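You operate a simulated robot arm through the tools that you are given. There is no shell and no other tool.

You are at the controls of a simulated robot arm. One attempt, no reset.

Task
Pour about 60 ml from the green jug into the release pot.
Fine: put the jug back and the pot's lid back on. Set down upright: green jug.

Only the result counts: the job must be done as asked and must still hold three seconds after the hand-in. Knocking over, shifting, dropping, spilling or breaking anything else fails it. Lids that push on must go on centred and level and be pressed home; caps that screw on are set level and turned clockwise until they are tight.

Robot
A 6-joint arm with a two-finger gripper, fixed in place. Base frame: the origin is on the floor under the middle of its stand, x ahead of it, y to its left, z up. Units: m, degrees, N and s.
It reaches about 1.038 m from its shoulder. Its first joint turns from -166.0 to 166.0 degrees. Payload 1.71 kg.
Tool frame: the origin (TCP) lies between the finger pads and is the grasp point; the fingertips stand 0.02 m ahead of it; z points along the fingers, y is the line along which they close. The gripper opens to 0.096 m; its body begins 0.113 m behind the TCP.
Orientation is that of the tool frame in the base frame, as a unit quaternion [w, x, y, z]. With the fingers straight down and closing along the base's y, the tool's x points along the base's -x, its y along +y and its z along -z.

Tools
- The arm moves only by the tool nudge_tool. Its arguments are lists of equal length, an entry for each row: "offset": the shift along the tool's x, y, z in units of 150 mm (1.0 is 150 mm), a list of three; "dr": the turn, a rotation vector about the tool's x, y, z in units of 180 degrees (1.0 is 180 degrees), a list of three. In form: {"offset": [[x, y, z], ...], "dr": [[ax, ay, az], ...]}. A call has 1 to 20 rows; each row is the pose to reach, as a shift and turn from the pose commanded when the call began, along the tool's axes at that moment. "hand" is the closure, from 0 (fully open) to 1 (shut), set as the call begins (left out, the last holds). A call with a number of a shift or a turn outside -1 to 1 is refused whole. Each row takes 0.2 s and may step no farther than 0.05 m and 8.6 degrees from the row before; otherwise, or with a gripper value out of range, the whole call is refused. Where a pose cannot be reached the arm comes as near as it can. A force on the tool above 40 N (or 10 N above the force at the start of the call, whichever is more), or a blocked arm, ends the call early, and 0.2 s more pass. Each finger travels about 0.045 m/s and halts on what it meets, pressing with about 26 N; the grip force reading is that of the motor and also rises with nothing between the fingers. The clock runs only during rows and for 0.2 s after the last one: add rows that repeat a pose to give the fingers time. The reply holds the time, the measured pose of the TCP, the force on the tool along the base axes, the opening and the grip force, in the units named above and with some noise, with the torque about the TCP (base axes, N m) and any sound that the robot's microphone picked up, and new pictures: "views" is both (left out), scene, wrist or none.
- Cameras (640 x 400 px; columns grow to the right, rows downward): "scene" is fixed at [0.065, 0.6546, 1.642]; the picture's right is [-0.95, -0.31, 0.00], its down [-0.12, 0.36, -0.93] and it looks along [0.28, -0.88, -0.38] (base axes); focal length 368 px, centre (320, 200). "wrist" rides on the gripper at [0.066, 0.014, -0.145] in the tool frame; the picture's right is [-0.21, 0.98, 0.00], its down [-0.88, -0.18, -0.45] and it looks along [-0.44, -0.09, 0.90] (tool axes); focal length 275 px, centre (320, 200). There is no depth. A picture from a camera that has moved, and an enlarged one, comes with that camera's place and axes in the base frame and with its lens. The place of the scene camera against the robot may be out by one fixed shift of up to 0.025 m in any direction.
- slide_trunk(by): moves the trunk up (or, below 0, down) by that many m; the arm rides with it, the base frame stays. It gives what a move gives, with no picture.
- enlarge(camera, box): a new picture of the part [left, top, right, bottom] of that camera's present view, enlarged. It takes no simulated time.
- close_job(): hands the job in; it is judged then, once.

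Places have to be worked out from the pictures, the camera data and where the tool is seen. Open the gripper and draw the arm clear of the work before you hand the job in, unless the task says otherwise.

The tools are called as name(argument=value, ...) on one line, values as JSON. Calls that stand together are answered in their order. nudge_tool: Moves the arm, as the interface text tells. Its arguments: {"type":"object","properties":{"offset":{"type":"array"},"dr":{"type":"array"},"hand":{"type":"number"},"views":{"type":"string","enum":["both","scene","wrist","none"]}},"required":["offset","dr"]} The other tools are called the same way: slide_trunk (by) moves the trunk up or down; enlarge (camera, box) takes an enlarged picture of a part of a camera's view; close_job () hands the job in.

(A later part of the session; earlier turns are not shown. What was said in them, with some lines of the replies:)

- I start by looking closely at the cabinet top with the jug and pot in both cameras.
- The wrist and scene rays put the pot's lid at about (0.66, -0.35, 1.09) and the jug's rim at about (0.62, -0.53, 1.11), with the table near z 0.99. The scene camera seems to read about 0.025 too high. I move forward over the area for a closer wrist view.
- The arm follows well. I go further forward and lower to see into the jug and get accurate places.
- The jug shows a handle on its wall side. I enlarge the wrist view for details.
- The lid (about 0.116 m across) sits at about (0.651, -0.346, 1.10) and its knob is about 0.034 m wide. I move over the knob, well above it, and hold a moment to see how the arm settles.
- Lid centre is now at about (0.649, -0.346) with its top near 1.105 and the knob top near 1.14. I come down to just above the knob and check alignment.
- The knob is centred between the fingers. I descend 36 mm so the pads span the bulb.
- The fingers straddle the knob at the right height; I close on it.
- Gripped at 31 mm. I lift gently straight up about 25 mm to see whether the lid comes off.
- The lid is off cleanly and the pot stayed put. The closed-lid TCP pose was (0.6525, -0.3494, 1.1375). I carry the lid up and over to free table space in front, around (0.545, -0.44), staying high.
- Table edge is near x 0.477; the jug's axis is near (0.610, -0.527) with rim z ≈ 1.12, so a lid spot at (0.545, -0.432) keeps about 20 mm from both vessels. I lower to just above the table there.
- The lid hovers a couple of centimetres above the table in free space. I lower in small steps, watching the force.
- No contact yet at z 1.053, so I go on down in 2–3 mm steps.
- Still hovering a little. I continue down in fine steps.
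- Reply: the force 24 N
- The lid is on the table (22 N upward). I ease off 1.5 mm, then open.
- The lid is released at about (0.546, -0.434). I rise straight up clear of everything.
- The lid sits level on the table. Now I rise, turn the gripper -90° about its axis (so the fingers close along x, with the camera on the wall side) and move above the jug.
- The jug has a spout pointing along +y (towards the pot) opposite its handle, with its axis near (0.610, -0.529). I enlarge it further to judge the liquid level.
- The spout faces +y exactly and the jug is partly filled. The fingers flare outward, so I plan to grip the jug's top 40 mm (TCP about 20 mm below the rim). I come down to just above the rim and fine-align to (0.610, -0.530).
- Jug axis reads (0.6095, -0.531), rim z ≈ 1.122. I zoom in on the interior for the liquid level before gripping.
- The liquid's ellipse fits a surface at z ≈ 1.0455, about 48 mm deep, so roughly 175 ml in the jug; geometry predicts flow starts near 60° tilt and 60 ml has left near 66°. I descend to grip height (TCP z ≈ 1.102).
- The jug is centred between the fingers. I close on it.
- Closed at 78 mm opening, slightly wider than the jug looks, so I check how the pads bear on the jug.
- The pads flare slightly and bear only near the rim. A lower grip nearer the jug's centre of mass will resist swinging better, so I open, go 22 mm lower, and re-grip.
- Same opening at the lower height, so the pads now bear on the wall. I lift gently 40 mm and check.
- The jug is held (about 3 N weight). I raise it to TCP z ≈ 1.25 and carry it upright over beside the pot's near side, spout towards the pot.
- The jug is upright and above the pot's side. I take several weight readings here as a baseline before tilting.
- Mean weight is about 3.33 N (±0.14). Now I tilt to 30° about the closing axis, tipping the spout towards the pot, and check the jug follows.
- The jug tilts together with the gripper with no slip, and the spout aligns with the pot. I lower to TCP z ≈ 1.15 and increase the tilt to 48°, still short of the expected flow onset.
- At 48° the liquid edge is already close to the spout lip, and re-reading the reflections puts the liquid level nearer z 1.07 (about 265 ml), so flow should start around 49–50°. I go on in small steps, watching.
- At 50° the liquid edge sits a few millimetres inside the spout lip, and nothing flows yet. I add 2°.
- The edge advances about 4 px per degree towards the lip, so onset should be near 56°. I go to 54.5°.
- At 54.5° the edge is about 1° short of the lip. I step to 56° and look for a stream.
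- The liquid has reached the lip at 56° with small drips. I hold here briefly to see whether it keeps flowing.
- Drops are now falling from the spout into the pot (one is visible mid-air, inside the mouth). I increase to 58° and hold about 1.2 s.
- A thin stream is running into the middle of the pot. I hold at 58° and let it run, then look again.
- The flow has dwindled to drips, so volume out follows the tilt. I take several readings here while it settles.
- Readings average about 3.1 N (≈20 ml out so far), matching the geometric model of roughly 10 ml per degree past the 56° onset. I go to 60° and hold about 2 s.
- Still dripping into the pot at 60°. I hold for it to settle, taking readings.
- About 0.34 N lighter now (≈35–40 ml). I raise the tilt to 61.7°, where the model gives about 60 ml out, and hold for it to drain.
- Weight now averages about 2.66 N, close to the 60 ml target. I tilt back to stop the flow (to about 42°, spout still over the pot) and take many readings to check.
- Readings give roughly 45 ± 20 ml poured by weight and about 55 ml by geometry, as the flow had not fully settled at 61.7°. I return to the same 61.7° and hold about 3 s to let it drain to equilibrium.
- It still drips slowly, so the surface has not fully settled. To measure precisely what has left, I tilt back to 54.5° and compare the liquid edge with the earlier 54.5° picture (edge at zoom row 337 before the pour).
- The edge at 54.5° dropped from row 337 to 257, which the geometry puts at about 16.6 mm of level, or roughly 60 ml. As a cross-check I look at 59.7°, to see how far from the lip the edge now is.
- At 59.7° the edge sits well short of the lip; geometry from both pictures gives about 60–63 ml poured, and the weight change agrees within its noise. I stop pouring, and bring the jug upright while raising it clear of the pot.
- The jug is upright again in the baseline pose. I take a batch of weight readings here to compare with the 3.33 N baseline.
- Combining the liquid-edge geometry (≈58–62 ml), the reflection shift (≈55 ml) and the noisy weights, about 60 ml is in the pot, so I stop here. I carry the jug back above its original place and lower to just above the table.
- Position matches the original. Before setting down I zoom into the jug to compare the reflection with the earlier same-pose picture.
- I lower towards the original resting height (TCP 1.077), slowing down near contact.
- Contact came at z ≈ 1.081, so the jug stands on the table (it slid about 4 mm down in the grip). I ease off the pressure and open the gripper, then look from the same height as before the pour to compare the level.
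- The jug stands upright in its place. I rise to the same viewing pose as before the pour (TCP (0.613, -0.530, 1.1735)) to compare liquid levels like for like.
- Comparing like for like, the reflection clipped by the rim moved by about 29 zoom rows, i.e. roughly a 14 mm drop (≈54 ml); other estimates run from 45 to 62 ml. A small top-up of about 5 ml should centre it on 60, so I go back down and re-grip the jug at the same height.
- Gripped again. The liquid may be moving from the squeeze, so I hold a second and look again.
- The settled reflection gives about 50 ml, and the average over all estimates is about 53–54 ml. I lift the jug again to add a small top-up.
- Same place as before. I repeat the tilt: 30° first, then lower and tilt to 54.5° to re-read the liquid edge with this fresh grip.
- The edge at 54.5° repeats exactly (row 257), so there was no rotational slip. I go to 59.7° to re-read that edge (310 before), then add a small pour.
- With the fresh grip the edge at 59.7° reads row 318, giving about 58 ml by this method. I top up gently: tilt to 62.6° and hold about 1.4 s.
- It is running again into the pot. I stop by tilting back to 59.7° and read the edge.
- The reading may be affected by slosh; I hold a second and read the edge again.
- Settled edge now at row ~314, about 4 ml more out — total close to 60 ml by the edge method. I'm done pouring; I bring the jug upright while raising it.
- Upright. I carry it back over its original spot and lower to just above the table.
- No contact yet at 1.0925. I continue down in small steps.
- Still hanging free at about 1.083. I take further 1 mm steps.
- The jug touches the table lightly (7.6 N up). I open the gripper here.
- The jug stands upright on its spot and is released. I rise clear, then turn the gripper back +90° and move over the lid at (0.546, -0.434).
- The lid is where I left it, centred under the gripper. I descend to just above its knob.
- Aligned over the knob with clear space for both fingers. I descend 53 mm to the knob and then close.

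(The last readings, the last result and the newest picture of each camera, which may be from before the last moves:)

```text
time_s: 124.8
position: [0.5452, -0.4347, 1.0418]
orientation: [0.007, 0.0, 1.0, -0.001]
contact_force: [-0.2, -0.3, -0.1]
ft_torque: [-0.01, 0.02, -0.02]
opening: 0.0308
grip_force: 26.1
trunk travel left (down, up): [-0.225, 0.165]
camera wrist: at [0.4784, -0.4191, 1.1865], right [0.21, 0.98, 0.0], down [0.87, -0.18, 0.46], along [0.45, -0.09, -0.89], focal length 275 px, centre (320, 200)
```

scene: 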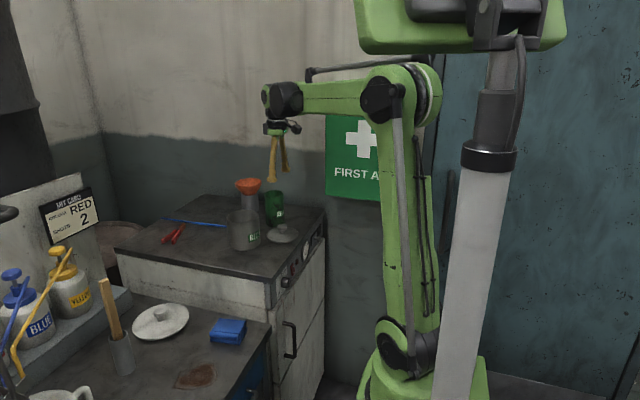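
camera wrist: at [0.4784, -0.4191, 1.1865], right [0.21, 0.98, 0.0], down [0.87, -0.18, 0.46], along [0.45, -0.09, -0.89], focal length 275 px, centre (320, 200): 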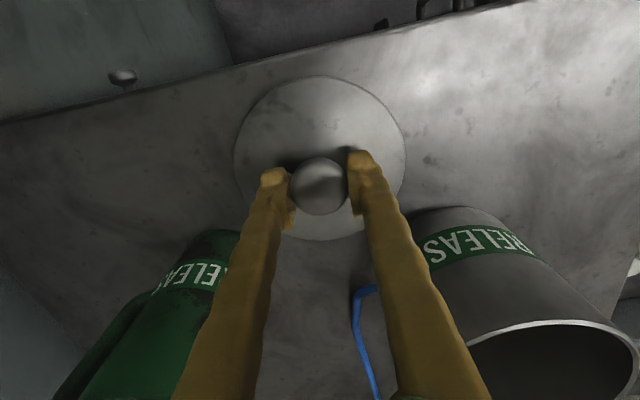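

The knob is gripped squarely. I lift the lid straight up clear of the jug and pot.

nudge_tool(offset=[[0, 0, -0.05], [0, 0, -0.2], [0, 0, -0.4], [0, 0, -0.6], [0, 0, -0.8], [0, 0, -1.0], [0, 0, -1.0]], dr=[[0, 0, 0], [0, 0, 0], [0, 0, 0], [0, 0, 0], [0, 0, 0], [0, 0, 0], [0, 0, 0]], views="none")

nudge_tool(offset=[[-0.1, 0.08, -0.05], [-0.22, 0.176, -0.05], [-0.34, 0.272, -0.05], [-0.46, 0.368, -0.05], [-0.58, 0.464, -0.05], [-0.66, 0.53, -0.05], [-0.711, 0.568, -0.05], [-0.711, 0.568, -0.05], [-0.711, 0.568, -0.05], [-0.711, 0.568, -0.05]], dr=[[0, 0, 0], [0, 0, 0], [0, 0, 0], [0, 0, 0], [0, 0, 0], [0, 0, 0], [0, 0, 0], [0, 0, 0], [0, 0, 0], [0, 0, 0]], views="both")

enlarge(camera="scene", box=[200, 150, 290, 260])

```text
time_s: 126.4
position: [0.5458, -0.4338, 1.1916]
orientation: [0.007, 0.0, 1.0, -0.001]
contact_force: [0.3, -0.1, -0.7]
ft_torque: [-0.03, -0.07, 0.0]
opening: 0.0306
grip_force: 26.6
trunk travel left (down, up): [-0.225, 0.165]
```

```text
time_s: 128.6
position: [0.6511, -0.3486, 1.2003]
orientation: [0.007, -0.001, 1.0, -0.001]
contact_force: [-0.5, -0.3, 0.3]
ft_torque: [0.02, 0.0, -0.01]
opening: 0.0307
grip_force: 25.6
trunk travel left (down, up): [-0.225, 0.165]
camera wrist: at [0.5837, -0.3341, 1.3447], right [0.21, 0.98, 0.0], down [0.87, -0.18, 0.46], along [0.45, -0.09, -0.89], focal length 275 px, centre (320, 200)
```

scene: 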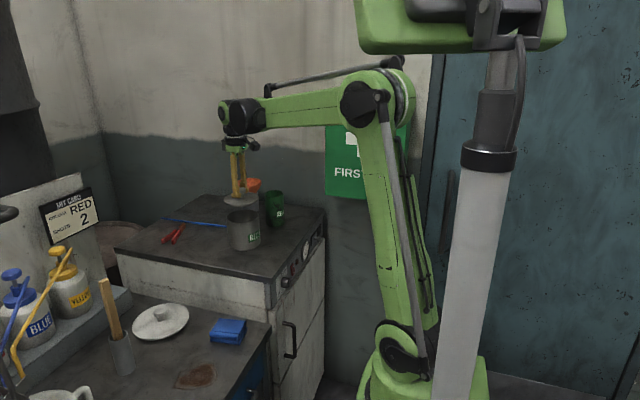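
wrist: 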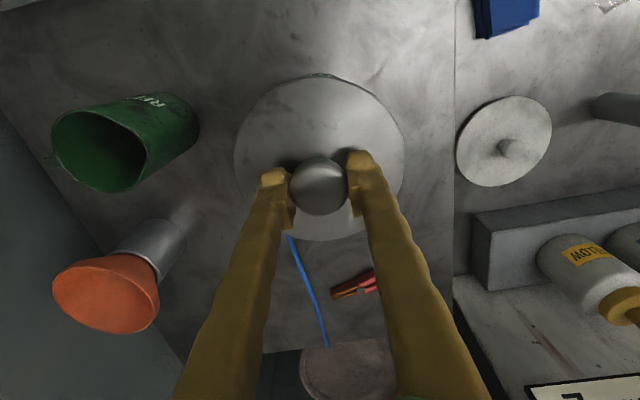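

```text
3.64 times, centred on (245, 205) of scene
camera zoom: at [0.065, 0.6546, 1.642], right [-0.95, -0.31, 0.0], down [-0.12, 0.36, -0.93], along [0.28, -0.88, -0.38], focal length 1338 px, centre (593, 182)
```

zoom: 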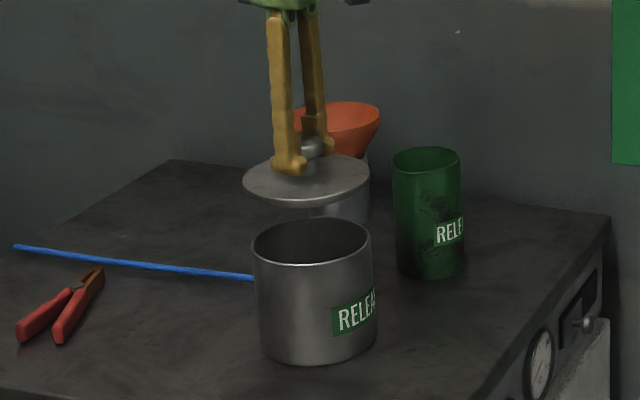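

The pot is unmoved and the lid hangs over it. I lower to 25 mm above the closed height with a small correction and take readings for exact alignment.

nudge_tool(offset=[[-0.003, -0.003, 0.08], [-0.007, -0.005, 0.16], [-0.007, -0.005, 0.235], [-0.007, -0.005, 0.235], [-0.007, -0.005, 0.235]], dr=[[0, 0, 0], [0, 0, 0], [0, 0, 0], [0, 0, 0], [0, 0, 0]], views="none")

nudge_tool(offset=[[0, 0, 0]], dr=[[0, 0, 0]], views="none")

nudge_tool(offset=[[0, 0, 0]], dr=[[0, 0, 0]], views="none")

nudge_tool(offset=[[0, 0, 0]], dr=[[0, 0, 0]], views="none")

nudge_tool(offset=[[0, 0, 0]], dr=[[0, 0, 0]], views="both")

enlarge(camera="scene", box=[215, 180, 275, 260])

```text
time_s: 129.8
position: [0.6525, -0.3489, 1.1663]
orientation: [0.006, 0.001, 1.0, -0.001]
contact_force: [-1.0, -0.4, -0.4]
ft_torque: [0.01, 0.01, -0.01]
opening: 0.0305
grip_force: 25.9
trunk travel left (down, up): [-0.225, 0.165]
```

```text
time_s: 130.2
position: [0.6503, -0.3495, 1.1648]
orientation: [0.007, 0.0, 1.0, -0.001]
contact_force: [-0.3, -0.2, -0.4]
ft_torque: [0.0, 0.01, -0.01]
opening: 0.031
grip_force: 25.9
trunk travel left (down, up): [-0.225, 0.165]
```

```text
time_s: 130.6
position: [0.6513, -0.35, 1.1656]
orientation: [0.007, 0.0, 1.0, -0.001]
contact_force: [0.5, 0.1, -0.8]
ft_torque: [-0.02, 0.0, 0.0]
opening: 0.0304
grip_force: 25.9
trunk travel left (down, up): [-0.225, 0.165]
```

```text
time_s: 131.0
position: [0.6546, -0.3506, 1.1655]
orientation: [0.007, 0.0, 1.0, -0.001]
contact_force: [0.0, -0.2, -0.3]
ft_torque: [-0.03, 0.0, 0.02]
opening: 0.0308
grip_force: 25.6
trunk travel left (down, up): [-0.225, 0.165]
```

```text
time_s: 131.4
position: [0.6517, -0.3506, 1.1659]
orientation: [0.007, 0.0, 1.0, -0.001]
contact_force: [-0.1, -0.4, -0.4]
ft_torque: [-0.01, 0.02, -0.02]
opening: 0.0309
grip_force: 25.9
trunk travel left (down, up): [-0.225, 0.165]
camera wrist: at [0.586, -0.3345, 1.3104], right [0.21, 0.98, 0.0], down [0.87, -0.18, 0.46], along [0.45, -0.09, -0.89], focal length 275 px, centre (320, 200)
```

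scene: 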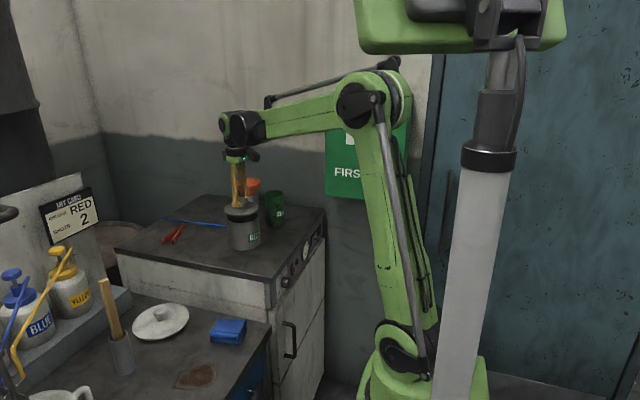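
wrist: 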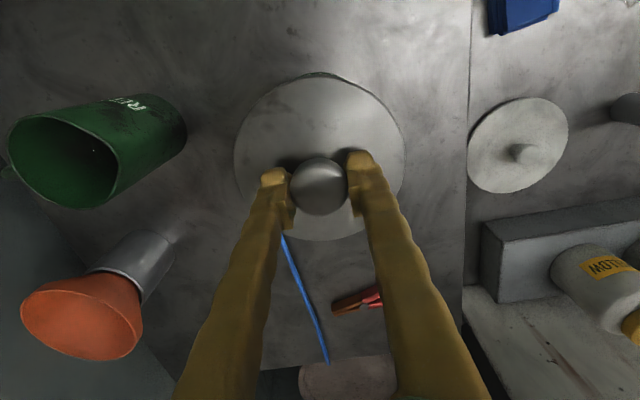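

```text
5.00 times, centred on (245, 220) of scene
camera zoom: at [0.065, 0.6546, 1.642], right [-0.95, -0.31, 0.0], down [-0.12, 0.36, -0.93], along [0.28, -0.88, -0.38], focal length 1840 px, centre (695, 100)
```

zoom: 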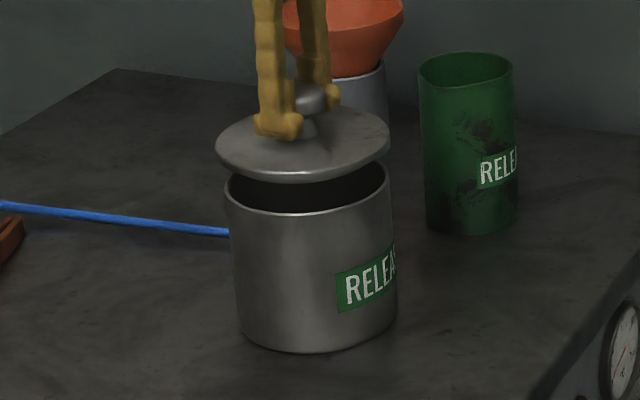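

Average position is (0.6521, -0.3499) against the original (0.6523, -0.3492), so I nudge 0.7 mm in y and lower towards the rim.

nudge_tool(offset=[[0, 0.005, 0.03], [0, 0.005, 0.06], [0, 0.005, 0.09], [0, 0.005, 0.12], [0, 0.005, 0.12]], dr=[[0, 0, 0], [0, 0, 0], [0, 0, 0], [0, 0, 0], [0, 0, 0]], views="none")

enlarge(camera="scene", box=[215, 180, 275, 260])

```text
time_s: 132.6
position: [0.6522, -0.348, 1.1476]
orientation: [0.007, 0.0, 1.0, -0.001]
contact_force: [0.0, 0.5, -0.9]
ft_torque: [-0.02, -0.01, 0.0]
opening: 0.0304
grip_force: 26.1
trunk travel left (down, up): [-0.225, 0.165]
```

```text
5.00 times, centred on (245, 220) of scene
camera zoom: at [0.065, 0.6546, 1.642], right [-0.95, -0.31, 0.0], down [-0.12, 0.36, -0.93], along [0.28, -0.88, -0.38], focal length 1840 px, centre (695, 100)
```

zoom: 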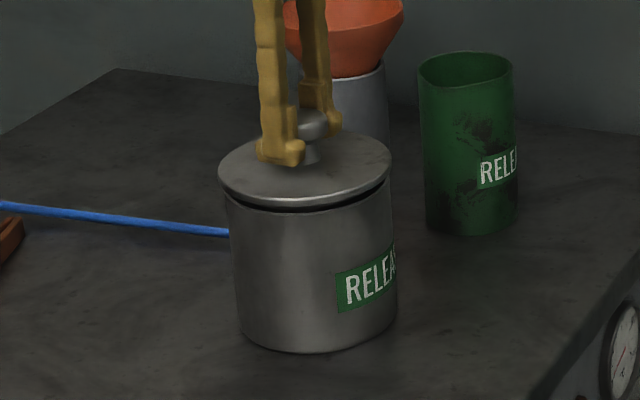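

The lid is level, about 8 mm above seating. I zoom in closely to check its centring before going on.

enlarge(camera="scene", box=[225, 205, 265, 230])

nudge_tool(offset=[[0, 0, 0]], dr=[[0, 0, 0]], views="none")

nudge_tool(offset=[[0, 0, 0]], dr=[[0, 0, 0]], views="none")

nudge_tool(offset=[[0, 0, 0]], dr=[[0, 0, 0]], views="none")

nudge_tool(offset=[[0, 0, 0]], dr=[[0, 0, 0]], views="wrist")

enlarge(camera="wrist", box=[220, 60, 420, 250])

```text
16.00 times, centred on (245, 218) of scene
camera zoom: at [0.065, 0.6546, 1.642], right [-0.95, -0.31, 0.0], down [-0.12, 0.36, -0.93], along [0.28, -0.88, -0.38], focal length 5889 px, centre (1520, -80)
```

zoom: 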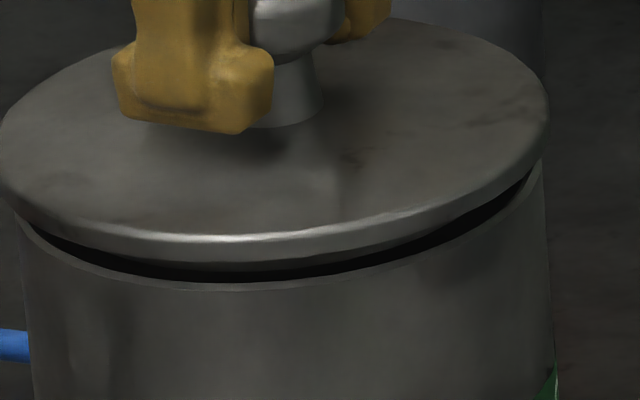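

```text
time_s: 133.0
position: [0.6516, -0.3482, 1.1484]
orientation: [0.008, -0.001, 1.0, -0.001]
contact_force: [0.9, -0.2, -0.4]
ft_torque: [-0.02, -0.04, 0.0]
opening: 0.0308
grip_force: 25.1
trunk travel left (down, up): [-0.225, 0.165]
```

```text
time_s: 133.4
position: [0.6523, -0.3491, 1.1487]
orientation: [0.007, -0.001, 1.0, -0.001]
contact_force: [-0.5, 0.6, -1.3]
ft_torque: [0.01, 0.03, -0.02]
opening: 0.0308
grip_force: 25.9
trunk travel left (down, up): [-0.225, 0.165]
```

```text
time_s: 133.8
position: [0.652, -0.3488, 1.1479]
orientation: [0.006, 0.001, 1.0, -0.001]
contact_force: [-0.8, -0.7, -1.4]
ft_torque: [-0.01, 0.0, 0.02]
opening: 0.0303
grip_force: 26.0
trunk travel left (down, up): [-0.225, 0.165]
```

```text
time_s: 134.2
position: [0.6505, -0.3485, 1.1474]
orientation: [0.007, -0.001, 1.0, -0.001]
contact_force: [0.7, -0.4, -0.5]
ft_torque: [-0.05, 0.0, 0.0]
opening: 0.0307
grip_force: 25.9
trunk travel left (down, up): [-0.225, 0.165]
camera wrist: at [0.5852, -0.333, 1.2924], right [0.21, 0.98, 0.0], down [0.87, -0.18, 0.46], along [0.45, -0.09, -0.89], focal length 275 px, centre (320, 200)
```

wrist: 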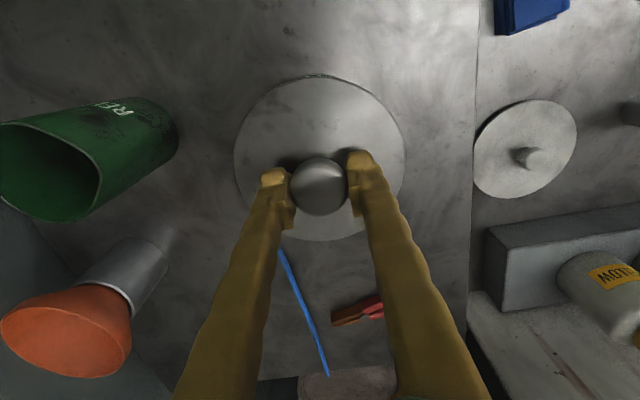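

```text
2.11 times, centred on (320, 155) of wrist
camera zoom: at [0.5852, -0.333, 1.2924], right [0.21, 0.98, 0.0], down [0.87, -0.18, 0.46], along [0.45, -0.09, -0.89], focal length 580 px, centre (320, 295)
```

zoom: 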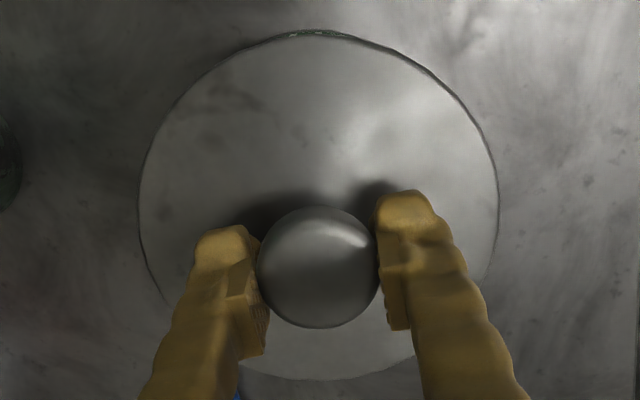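

The lid is centred over the rim within a fraction of a millimetre. I lower the last few millimetres in 1 mm steps, watching force and sound.

nudge_tool(offset=[[0, -0.002, 0.007], [0, -0.002, 0.014], [0, -0.002, 0.021], [0, -0.002, 0.028], [0, -0.002, 0.028]], dr=[[0, 0, 0], [0, 0, 0], [0, 0, 0], [0, 0, 0], [0, 0, 0]], views="none")

enlarge(camera="scene", box=[225, 205, 265, 230])

```text
time_s: 135.4
position: [0.6509, -0.3486, 1.1441]
orientation: [0.007, 0.001, 1.0, -0.001]
contact_force: [0.8, -0.5, 0.0]
ft_torque: [0.02, 0.02, 0.01]
opening: 0.0305
grip_force: 26.0
trunk travel left (down, up): [-0.225, 0.165]
```

```text
16.00 times, centred on (245, 218) of scene
camera zoom: at [0.065, 0.6546, 1.642], right [-0.95, -0.31, 0.0], down [-0.12, 0.36, -0.93], along [0.28, -0.88, -0.38], focal length 5889 px, centre (1520, -80)
```

zoom: 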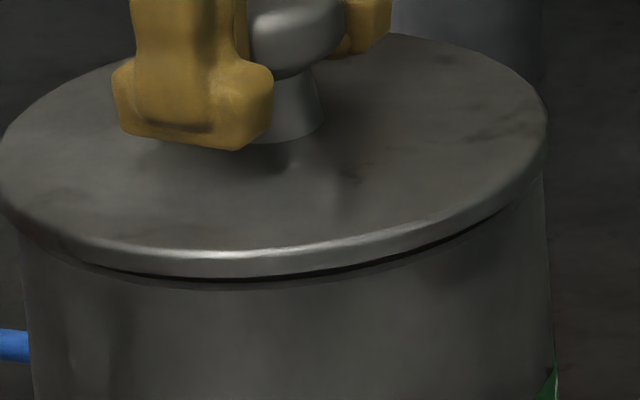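

Only a thin gap is left. I continue downward 3 mm.

nudge_tool(offset=[[0, 0, 0.007], [0, 0, 0.014], [0, 0, 0.02], [0, 0, 0.02]], dr=[[0, 0, 0], [0, 0, 0], [0, 0, 0], [0, 0, 0]], views="none")

enlarge(camera="scene", box=[225, 205, 265, 230])

```text
time_s: 136.4
position: [0.6516, -0.3498, 1.141]
orientation: [0.008, -0.001, 1.0, -0.001]
contact_force: [-0.2, -0.3, -1.2]
ft_torque: [-0.03, 0.01, 0.02]
opening: 0.0304
grip_force: 26.1
trunk travel left (down, up): [-0.225, 0.165]
```

```text
16.00 times, centred on (245, 218) of scene
camera zoom: at [0.065, 0.6546, 1.642], right [-0.95, -0.31, 0.0], down [-0.12, 0.36, -0.93], along [0.28, -0.88, -0.38], focal length 5889 px, centre (1520, -80)
```

zoom: 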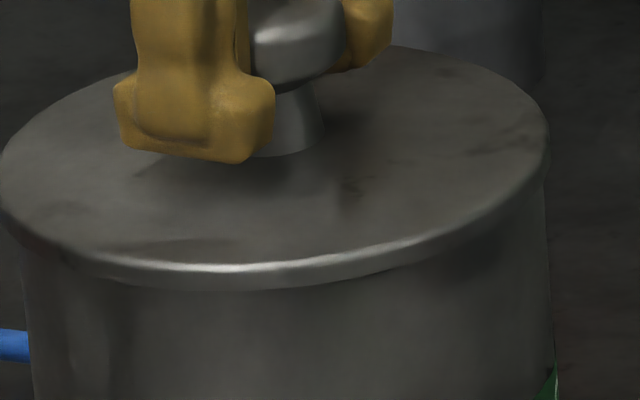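

The gap has visually closed with no force yet; I press on in small steps to seat it.

nudge_tool(offset=[[0, 0, 0.006], [0, 0, 0.012], [0, 0, 0.012]], dr=[[0, 0, 0], [0, 0, 0], [0, 0, 0]], views="none")

```text
time_s: 137.2
position: [0.6529, -0.3493, 1.1398]
orientation: [0.007, 0.0, 1.0, 0.0]
contact_force: [1.2, -2.6, 8.4]
ft_torque: [0.0, 0.22, -0.01]
opening: 0.0308
grip_force: 25.8
trunk travel left (down, up): [-0.225, 0.165]
```

Contact at exactly the expected height (8 N). I press a little further to push it home.

nudge_tool(offset=[[0, 0, 0.006], [0, 0, 0.01], [0, 0, 0.01]], dr=[[0, 0, 0], [0, 0, 0], [0, 0, 0]], views="none")

enlarge(camera="scene", box=[225, 205, 265, 230])

```text
time_s: 138.0
position: [0.6522, -0.3492, 1.1381]
orientation: [0.006, 0.0, 1.0, -0.001]
contact_force: [5.7, -7.4, 22.3]
ft_torque: [0.02, -0.01, -0.01]
opening: 0.0309
grip_force: 25.5
trunk travel left (down, up): [-0.225, 0.165]
```

```text
16.00 times, centred on (245, 218) of scene
camera zoom: at [0.065, 0.6546, 1.642], right [-0.95, -0.31, 0.0], down [-0.12, 0.36, -0.93], along [0.28, -0.88, -0.38], focal length 5889 px, centre (1520, -80)
```

zoom: 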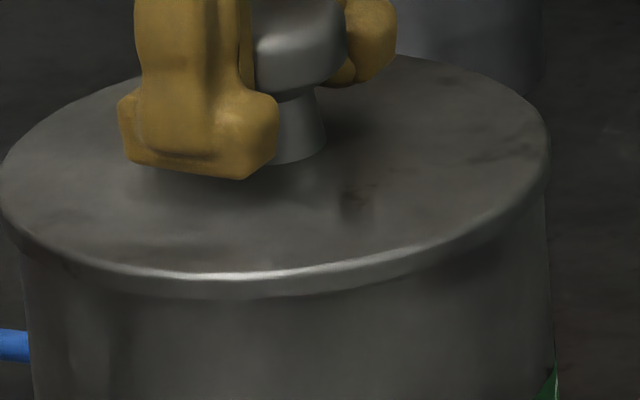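

The lid is down with 22 N on it and looks level and flush. I open the gripper and rise to inspect.

nudge_tool(offset=[[0, 0, 0], [0, 0, 0], [0, 0, 0], [0, 0, 0], [0, 0, 0]], dr=[[0, 0, 0], [0, 0, 0], [0, 0, 0], [0, 0, 0], [0, 0, 0]], hand=0, views="none")

nudge_tool(offset=[[0, 0, -0.1], [0, 0, -0.25], [0, 0, -0.4], [0, 0, -0.4]], dr=[[0, 0, 0], [0, 0, 0], [0, 0, 0], [0, 0, 0]], views="both")

enlarge(camera="scene", box=[220, 170, 300, 255])

enlarge(camera="wrist", box=[200, 60, 440, 230])

```text
time_s: 139.2
position: [0.6523, -0.3476, 1.1368]
orientation: [0.008, -0.001, 1.0, -0.002]
contact_force: [1.5, 0.1, 0.1]
ft_torque: [-0.03, -0.04, 0.0]
opening: 0.096
grip_force: 0.0
trunk travel left (down, up): [-0.225, 0.165]
```

```text
time_s: 140.2
position: [0.6532, -0.3481, 1.1977]
orientation: [0.007, 0.0, 1.0, -0.001]
contact_force: [0.8, -0.2, -0.6]
ft_torque: [-0.02, 0.02, 0.01]
opening: 0.096
grip_force: 0.1
trunk travel left (down, up): [-0.225, 0.165]
camera wrist: at [0.5859, -0.3335, 1.3424], right [0.21, 0.98, 0.0], down [0.87, -0.18, 0.46], along [0.45, -0.09, -0.89], focal length 275 px, centre (320, 200)
```

scene: 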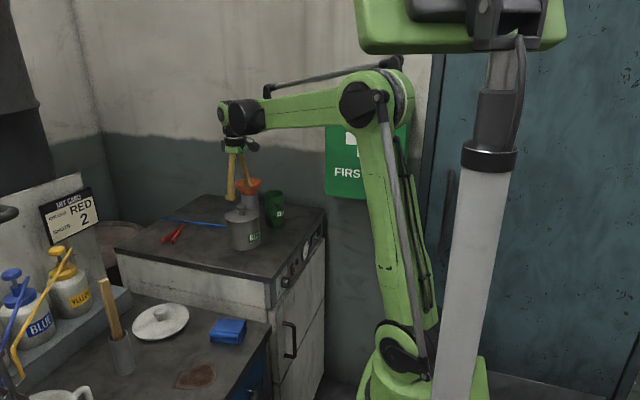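
wrist: 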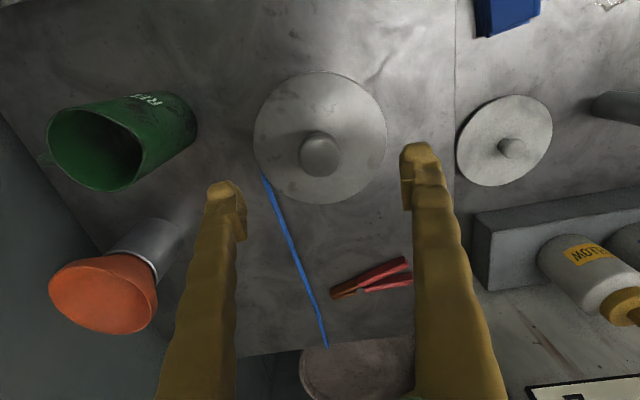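

```text
4.71 times, centred on (260, 212) of scene
camera zoom: at [0.065, 0.6546, 1.642], right [-0.95, -0.31, 0.0], down [-0.12, 0.36, -0.93], along [0.28, -0.88, -0.38], focal length 1732 px, centre (602, 141)
```

zoom: 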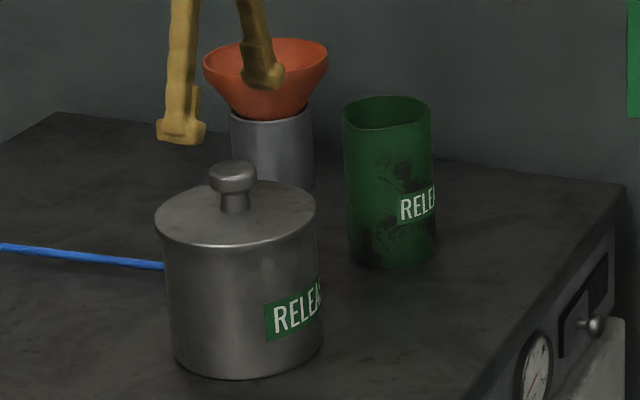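

```text
2.35 times, centred on (320, 145) of wrist
camera zoom: at [0.5859, -0.3335, 1.3424], right [0.21, 0.98, 0.0], down [0.87, -0.18, 0.46], along [0.45, -0.09, -0.89], focal length 648 px, centre (320, 329)
```

zoom: 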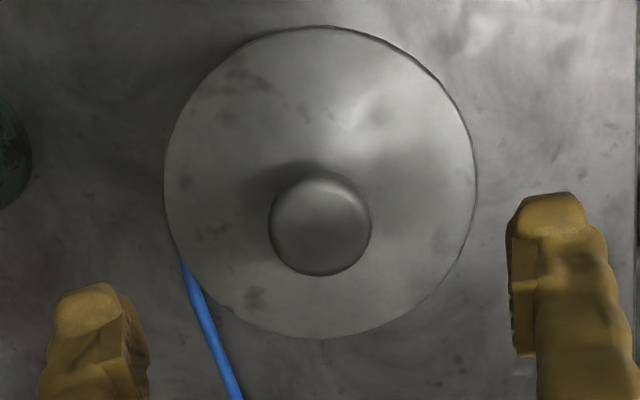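

The picture matches the starting one: lid level, centred and at the same height. To be sure it is home, I close the empty fingers and press gently on top of the knob.

nudge_tool(offset=[[0, 0, 0], [0, 0, 0], [0, 0, 0], [0, 0, 0], [0, 0, 0], [0, 0, 0], [0, 0, 0]], dr=[[0, 0, 0], [0, 0, 0], [0, 0, 0], [0, 0, 0], [0, 0, 0], [0, 0, 0], [0, 0, 0]], hand=1, views="none")

nudge_tool(offset=[[0.003, -0.004, 0.06], [0.003, -0.004, 0.12], [0.003, -0.004, 0.17], [0.003, -0.004, 0.2], [0.003, -0.004, 0.2]], dr=[[0, 0, 0], [0, 0, 0], [0, 0, 0], [0, 0, 0], [0, 0, 0]], views="both")

enlarge(camera="scene", box=[220, 170, 280, 240])

```text
time_s: 141.8
position: [0.6526, -0.3493, 1.1983]
orientation: [0.007, 0.001, 1.0, 0.0]
contact_force: [-0.5, 0.7, -0.1]
ft_torque: [0.02, -0.02, 0.04]
opening: 0.0
grip_force: 26.3
trunk travel left (down, up): [-0.225, 0.165]
```

```text
time_s: 143.0
position: [0.6517, -0.3514, 1.1675]
orientation: [0.007, 0.0, 1.0, -0.001]
contact_force: [0.2, -1.2, 0.5]
ft_torque: [-0.02, -0.02, -0.04]
opening: 0.0002
grip_force: 25.9
trunk travel left (down, up): [-0.225, 0.165]
camera wrist: at [0.5855, -0.3346, 1.3121], right [0.21, 0.98, 0.0], down [0.87, -0.18, 0.46], along [0.45, -0.09, -0.89], focal length 275 px, centre (320, 200)
```

scene: 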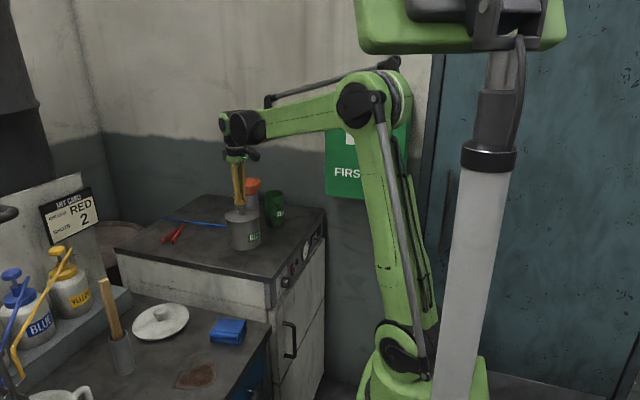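
wrist: 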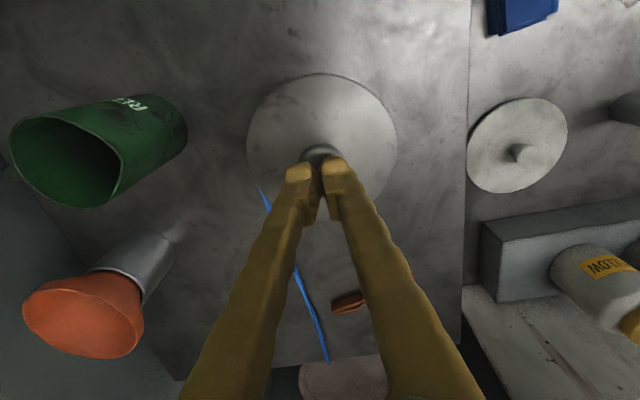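

```text
5.71 times, centred on (250, 205) of scene
camera zoom: at [0.065, 0.6546, 1.642], right [-0.95, -0.31, 0.0], down [-0.12, 0.36, -0.93], along [0.28, -0.88, -0.38], focal length 2103 px, centre (720, 171)
```

zoom: 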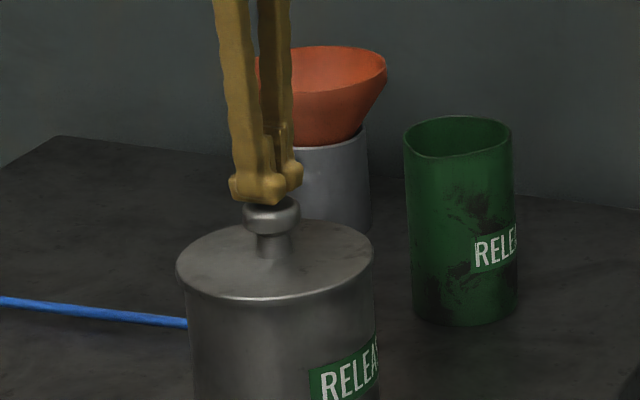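

The closed tips are right above the knob. I press down in small steps.

nudge_tool(offset=[[0, 0, 0.01], [0, 0, 0.02], [0, 0, 0.03], [0, 0, 0.03]], dr=[[0, 0, 0], [0, 0, 0], [0, 0, 0], [0, 0, 0]], views="none")

```text
time_s: 144.0
position: [0.6522, -0.3497, 1.1631]
orientation: [0.006, 0.0, 1.0, -0.001]
contact_force: [1.8, -2.8, 10.7]
ft_torque: [-0.05, 0.02, -0.03]
opening: 0.0062
grip_force: 26.0
trunk travel left (down, up): [-0.225, 0.165]
```

Contact at 10.7 N. I press a bit more.

nudge_tool(offset=[[0, 0, 0.006], [0, 0, 0.012], [0, 0, 0.012]], dr=[[0, 0, 0], [0, 0, 0], [0, 0, 0]], views="none")

```text
time_s: 144.6
position: [0.63, -0.3479, 1.1743]
orientation: [0.017, 0.0, 1.0, -0.002]
contact_force: [-0.3, 0.5, 0.4]
ft_torque: [-0.06, -0.06, 0.02]
opening: 0.0003
grip_force: 26.2
trunk travel left (down, up): [-0.225, 0.165]
stopped in row 3: the force on the tool passed its limit at 43 N (the readings are from after the stop); the commanded pose is now the measured one
```

The press peaked at 43 N and the arm stopped and sprang off the knob. I check the scene right away.

nudge_tool(offset=[[0, 0, 0]], dr=[[0, 0, 0]], views="both")

enlarge(camera="scene", box=[220, 170, 300, 255])

enlarge(camera="wrist", box=[200, 60, 440, 260])

```text
time_s: 145.0
position: [0.6342, -0.3502, 1.1725]
orientation: [0.015, 0.0, 1.0, -0.002]
contact_force: [0.7, -0.5, 0.1]
ft_torque: [0.01, -0.05, -0.02]
opening: 0.0
grip_force: 25.4
trunk travel left (down, up): [-0.225, 0.165]
camera wrist: at [0.565, -0.3343, 1.3149], right [0.21, 0.98, 0.0], down [0.86, -0.18, 0.47], along [0.46, -0.09, -0.88], focal length 275 px, centre (320, 200)
```

scene: 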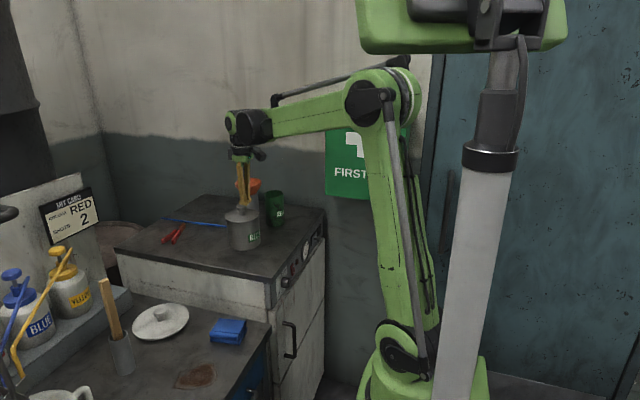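
wrist: 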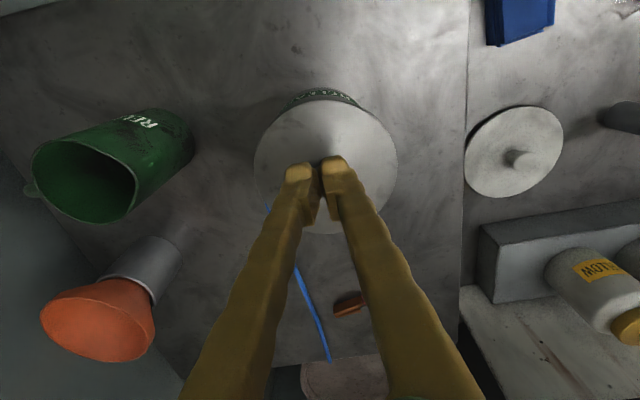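

```text
4.71 times, centred on (260, 212) of scene
camera zoom: at [0.065, 0.6546, 1.642], right [-0.95, -0.31, 0.0], down [-0.12, 0.36, -0.93], along [0.28, -0.88, -0.38], focal length 1732 px, centre (602, 141)
```

zoom: 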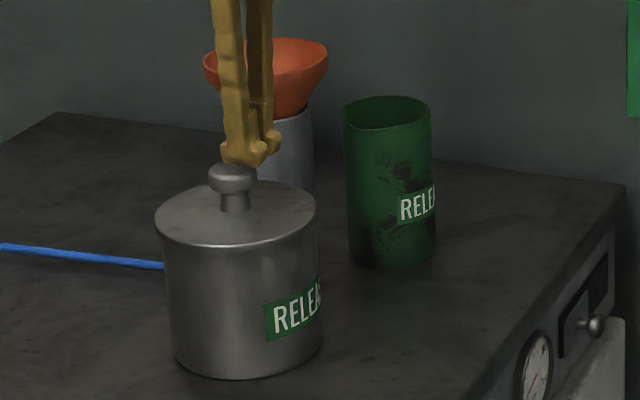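

```text
2.00 times, centred on (320, 160) of wrist
camera zoom: at [0.565, -0.3343, 1.3149], right [0.21, 0.98, 0.0], down [0.86, -0.18, 0.47], along [0.46, -0.09, -0.88], focal length 551 px, centre (320, 280)
```

zoom: 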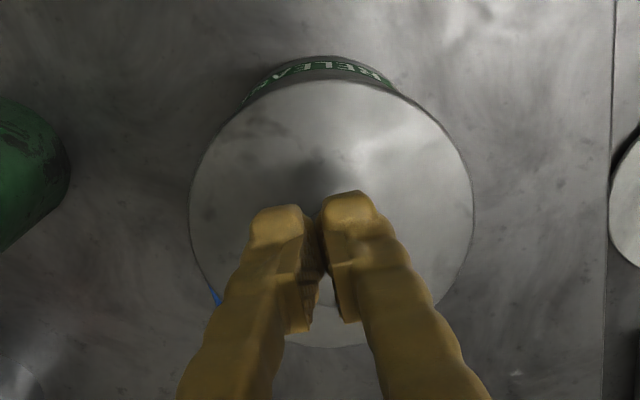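

The lid, pot and jug are all in place and the lid is level and fully down. I rise straight up, opening the gripper once clear.

nudge_tool(offset=[[0, 0, -0.1], [0, 0, -0.3], [0, 0, -0.55], [0, 0, -0.8], [0, 0, -1.0], [0, 0, -1.0]], dr=[[0, 0, 0], [0, 0, 0], [0, 0, 0], [0, 0, 0], [0, 0, 0], [0, 0, 0]], views="none")

nudge_tool(offset=[[0.2, 0, -0.1], [0.4, 0.05, -0.2], [0.6, 0.1, -0.3], [0.8, 0.15, -0.4], [1.0, 0.2, -0.5], [1.0, 0.2, -0.5], [1.0, 0.2, -0.5]], dr=[[0, 0, 0], [0, 0, 0], [0, 0, 0], [0, 0, 0], [0, 0, 0], [0, 0, 0], [0, 0, 0]], hand=0, views="both")

enlarge(camera="scene", box=[140, 160, 340, 285])

enlarge(camera="scene", box=[220, 170, 300, 255])

enlarge(camera="wrist", box=[190, 90, 430, 240])

```text
time_s: 146.4
position: [0.629, -0.3504, 1.3207]
orientation: [0.016, 0.0, 1.0, -0.002]
contact_force: [-0.6, -1.0, -0.3]
ft_torque: [-0.04, -0.04, -0.03]
opening: 0.0
grip_force: 26.2
trunk travel left (down, up): [-0.225, 0.165]
```

```text
time_s: 148.0
position: [0.4796, -0.3176, 1.3917]
orientation: [0.014, 0.0, 1.0, -0.001]
contact_force: [0.9, -0.6, -0.1]
ft_torque: [0.0, 0.02, 0.02]
opening: 0.0957
grip_force: 0.0
trunk travel left (down, up): [-0.225, 0.165]
camera wrist: at [0.4107, -0.302, 1.5346], right [0.21, 0.98, 0.0], down [0.86, -0.18, 0.47], along [0.46, -0.09, -0.88], focal length 275 px, centre (320, 200)
```

scene: 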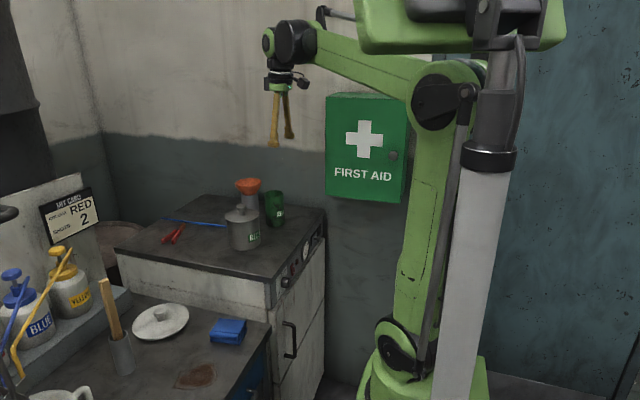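
wrist: 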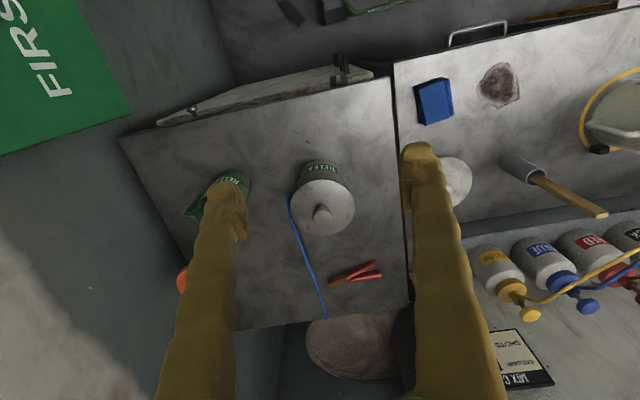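

```text
3.20 times, centred on (240, 222) of scene
camera zoom: at [0.065, 0.6546, 1.642], right [-0.95, -0.31, 0.0], down [-0.12, 0.36, -0.93], along [0.28, -0.88, -0.38], focal length 1178 px, centre (576, 128)
```

zoom: 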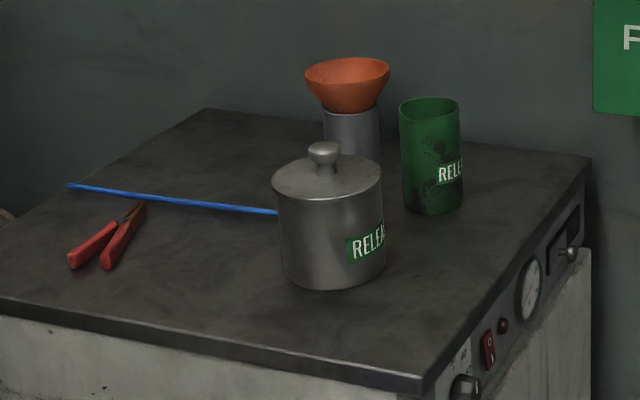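

```text
4.71 times, centred on (260, 212) of scene
camera zoom: at [0.065, 0.6546, 1.642], right [-0.95, -0.31, 0.0], down [-0.12, 0.36, -0.93], along [0.28, -0.88, -0.38], focal length 1732 px, centre (602, 141)
```

zoom: 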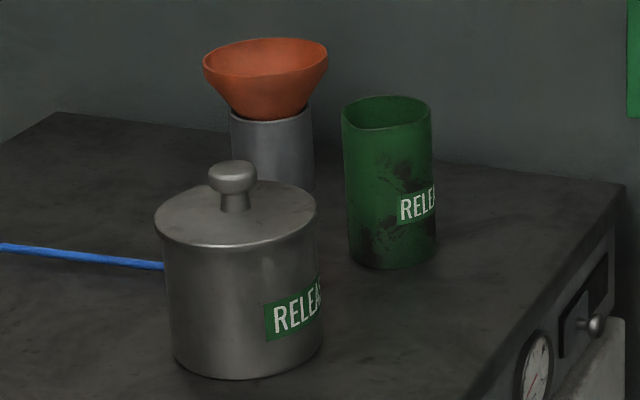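

```text
2.67 times, centred on (310, 165) of wrist
camera zoom: at [0.4107, -0.302, 1.5346], right [0.21, 0.98, 0.0], down [0.86, -0.18, 0.47], along [0.46, -0.09, -0.88], focal length 734 px, centre (347, 293)
```

zoom: 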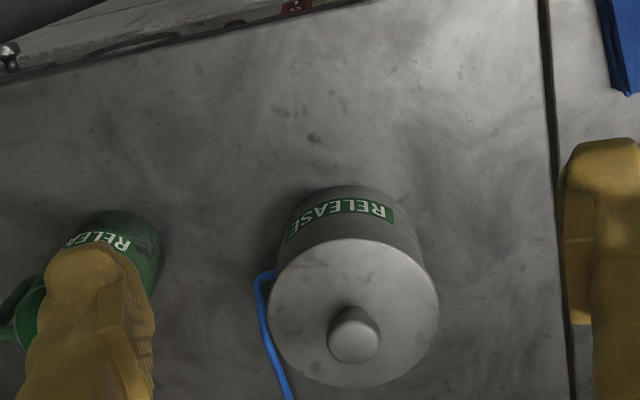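

Everything matches the starting layout: the lid is seated level on the pot, and the jug is upright within a few millimetres of its original spot. I see no spill and nothing else has moved. The gripper is open and the arm is clear, so I hand the job in.

close_job()

```text
The job is handed in.
```

I poured about 60 ml from the green jug into the release pot and handed the job in. The exact volume is an estimate. The jug is back upright, within about 4 mm of its original spot, and the lid is seated on the pot.

- **Volume:** My best combined estimate is 55–60 ml. The liquid-edge readings pointed to about 60 ml. The jug's weight readings were noisier and pointed lower, around 40 ml (± 15). After the first pour I judged it slightly short, so I topped it up by roughly 4 ml.
- **Lid:** I pressed it on with the knob held (about 22 N), then pressed the knob top with closed fingers. That second press reached 43 N, which stopped the call, and the fingers slipped off the knob. The pictures taken straight afterwards show the pot in place and the lid level and fully down.
- **Surroundings:** I saw no spill on the table, and the other items look unmoved in the last pictures. I opened the gripper and drew the arm clear before handing in.
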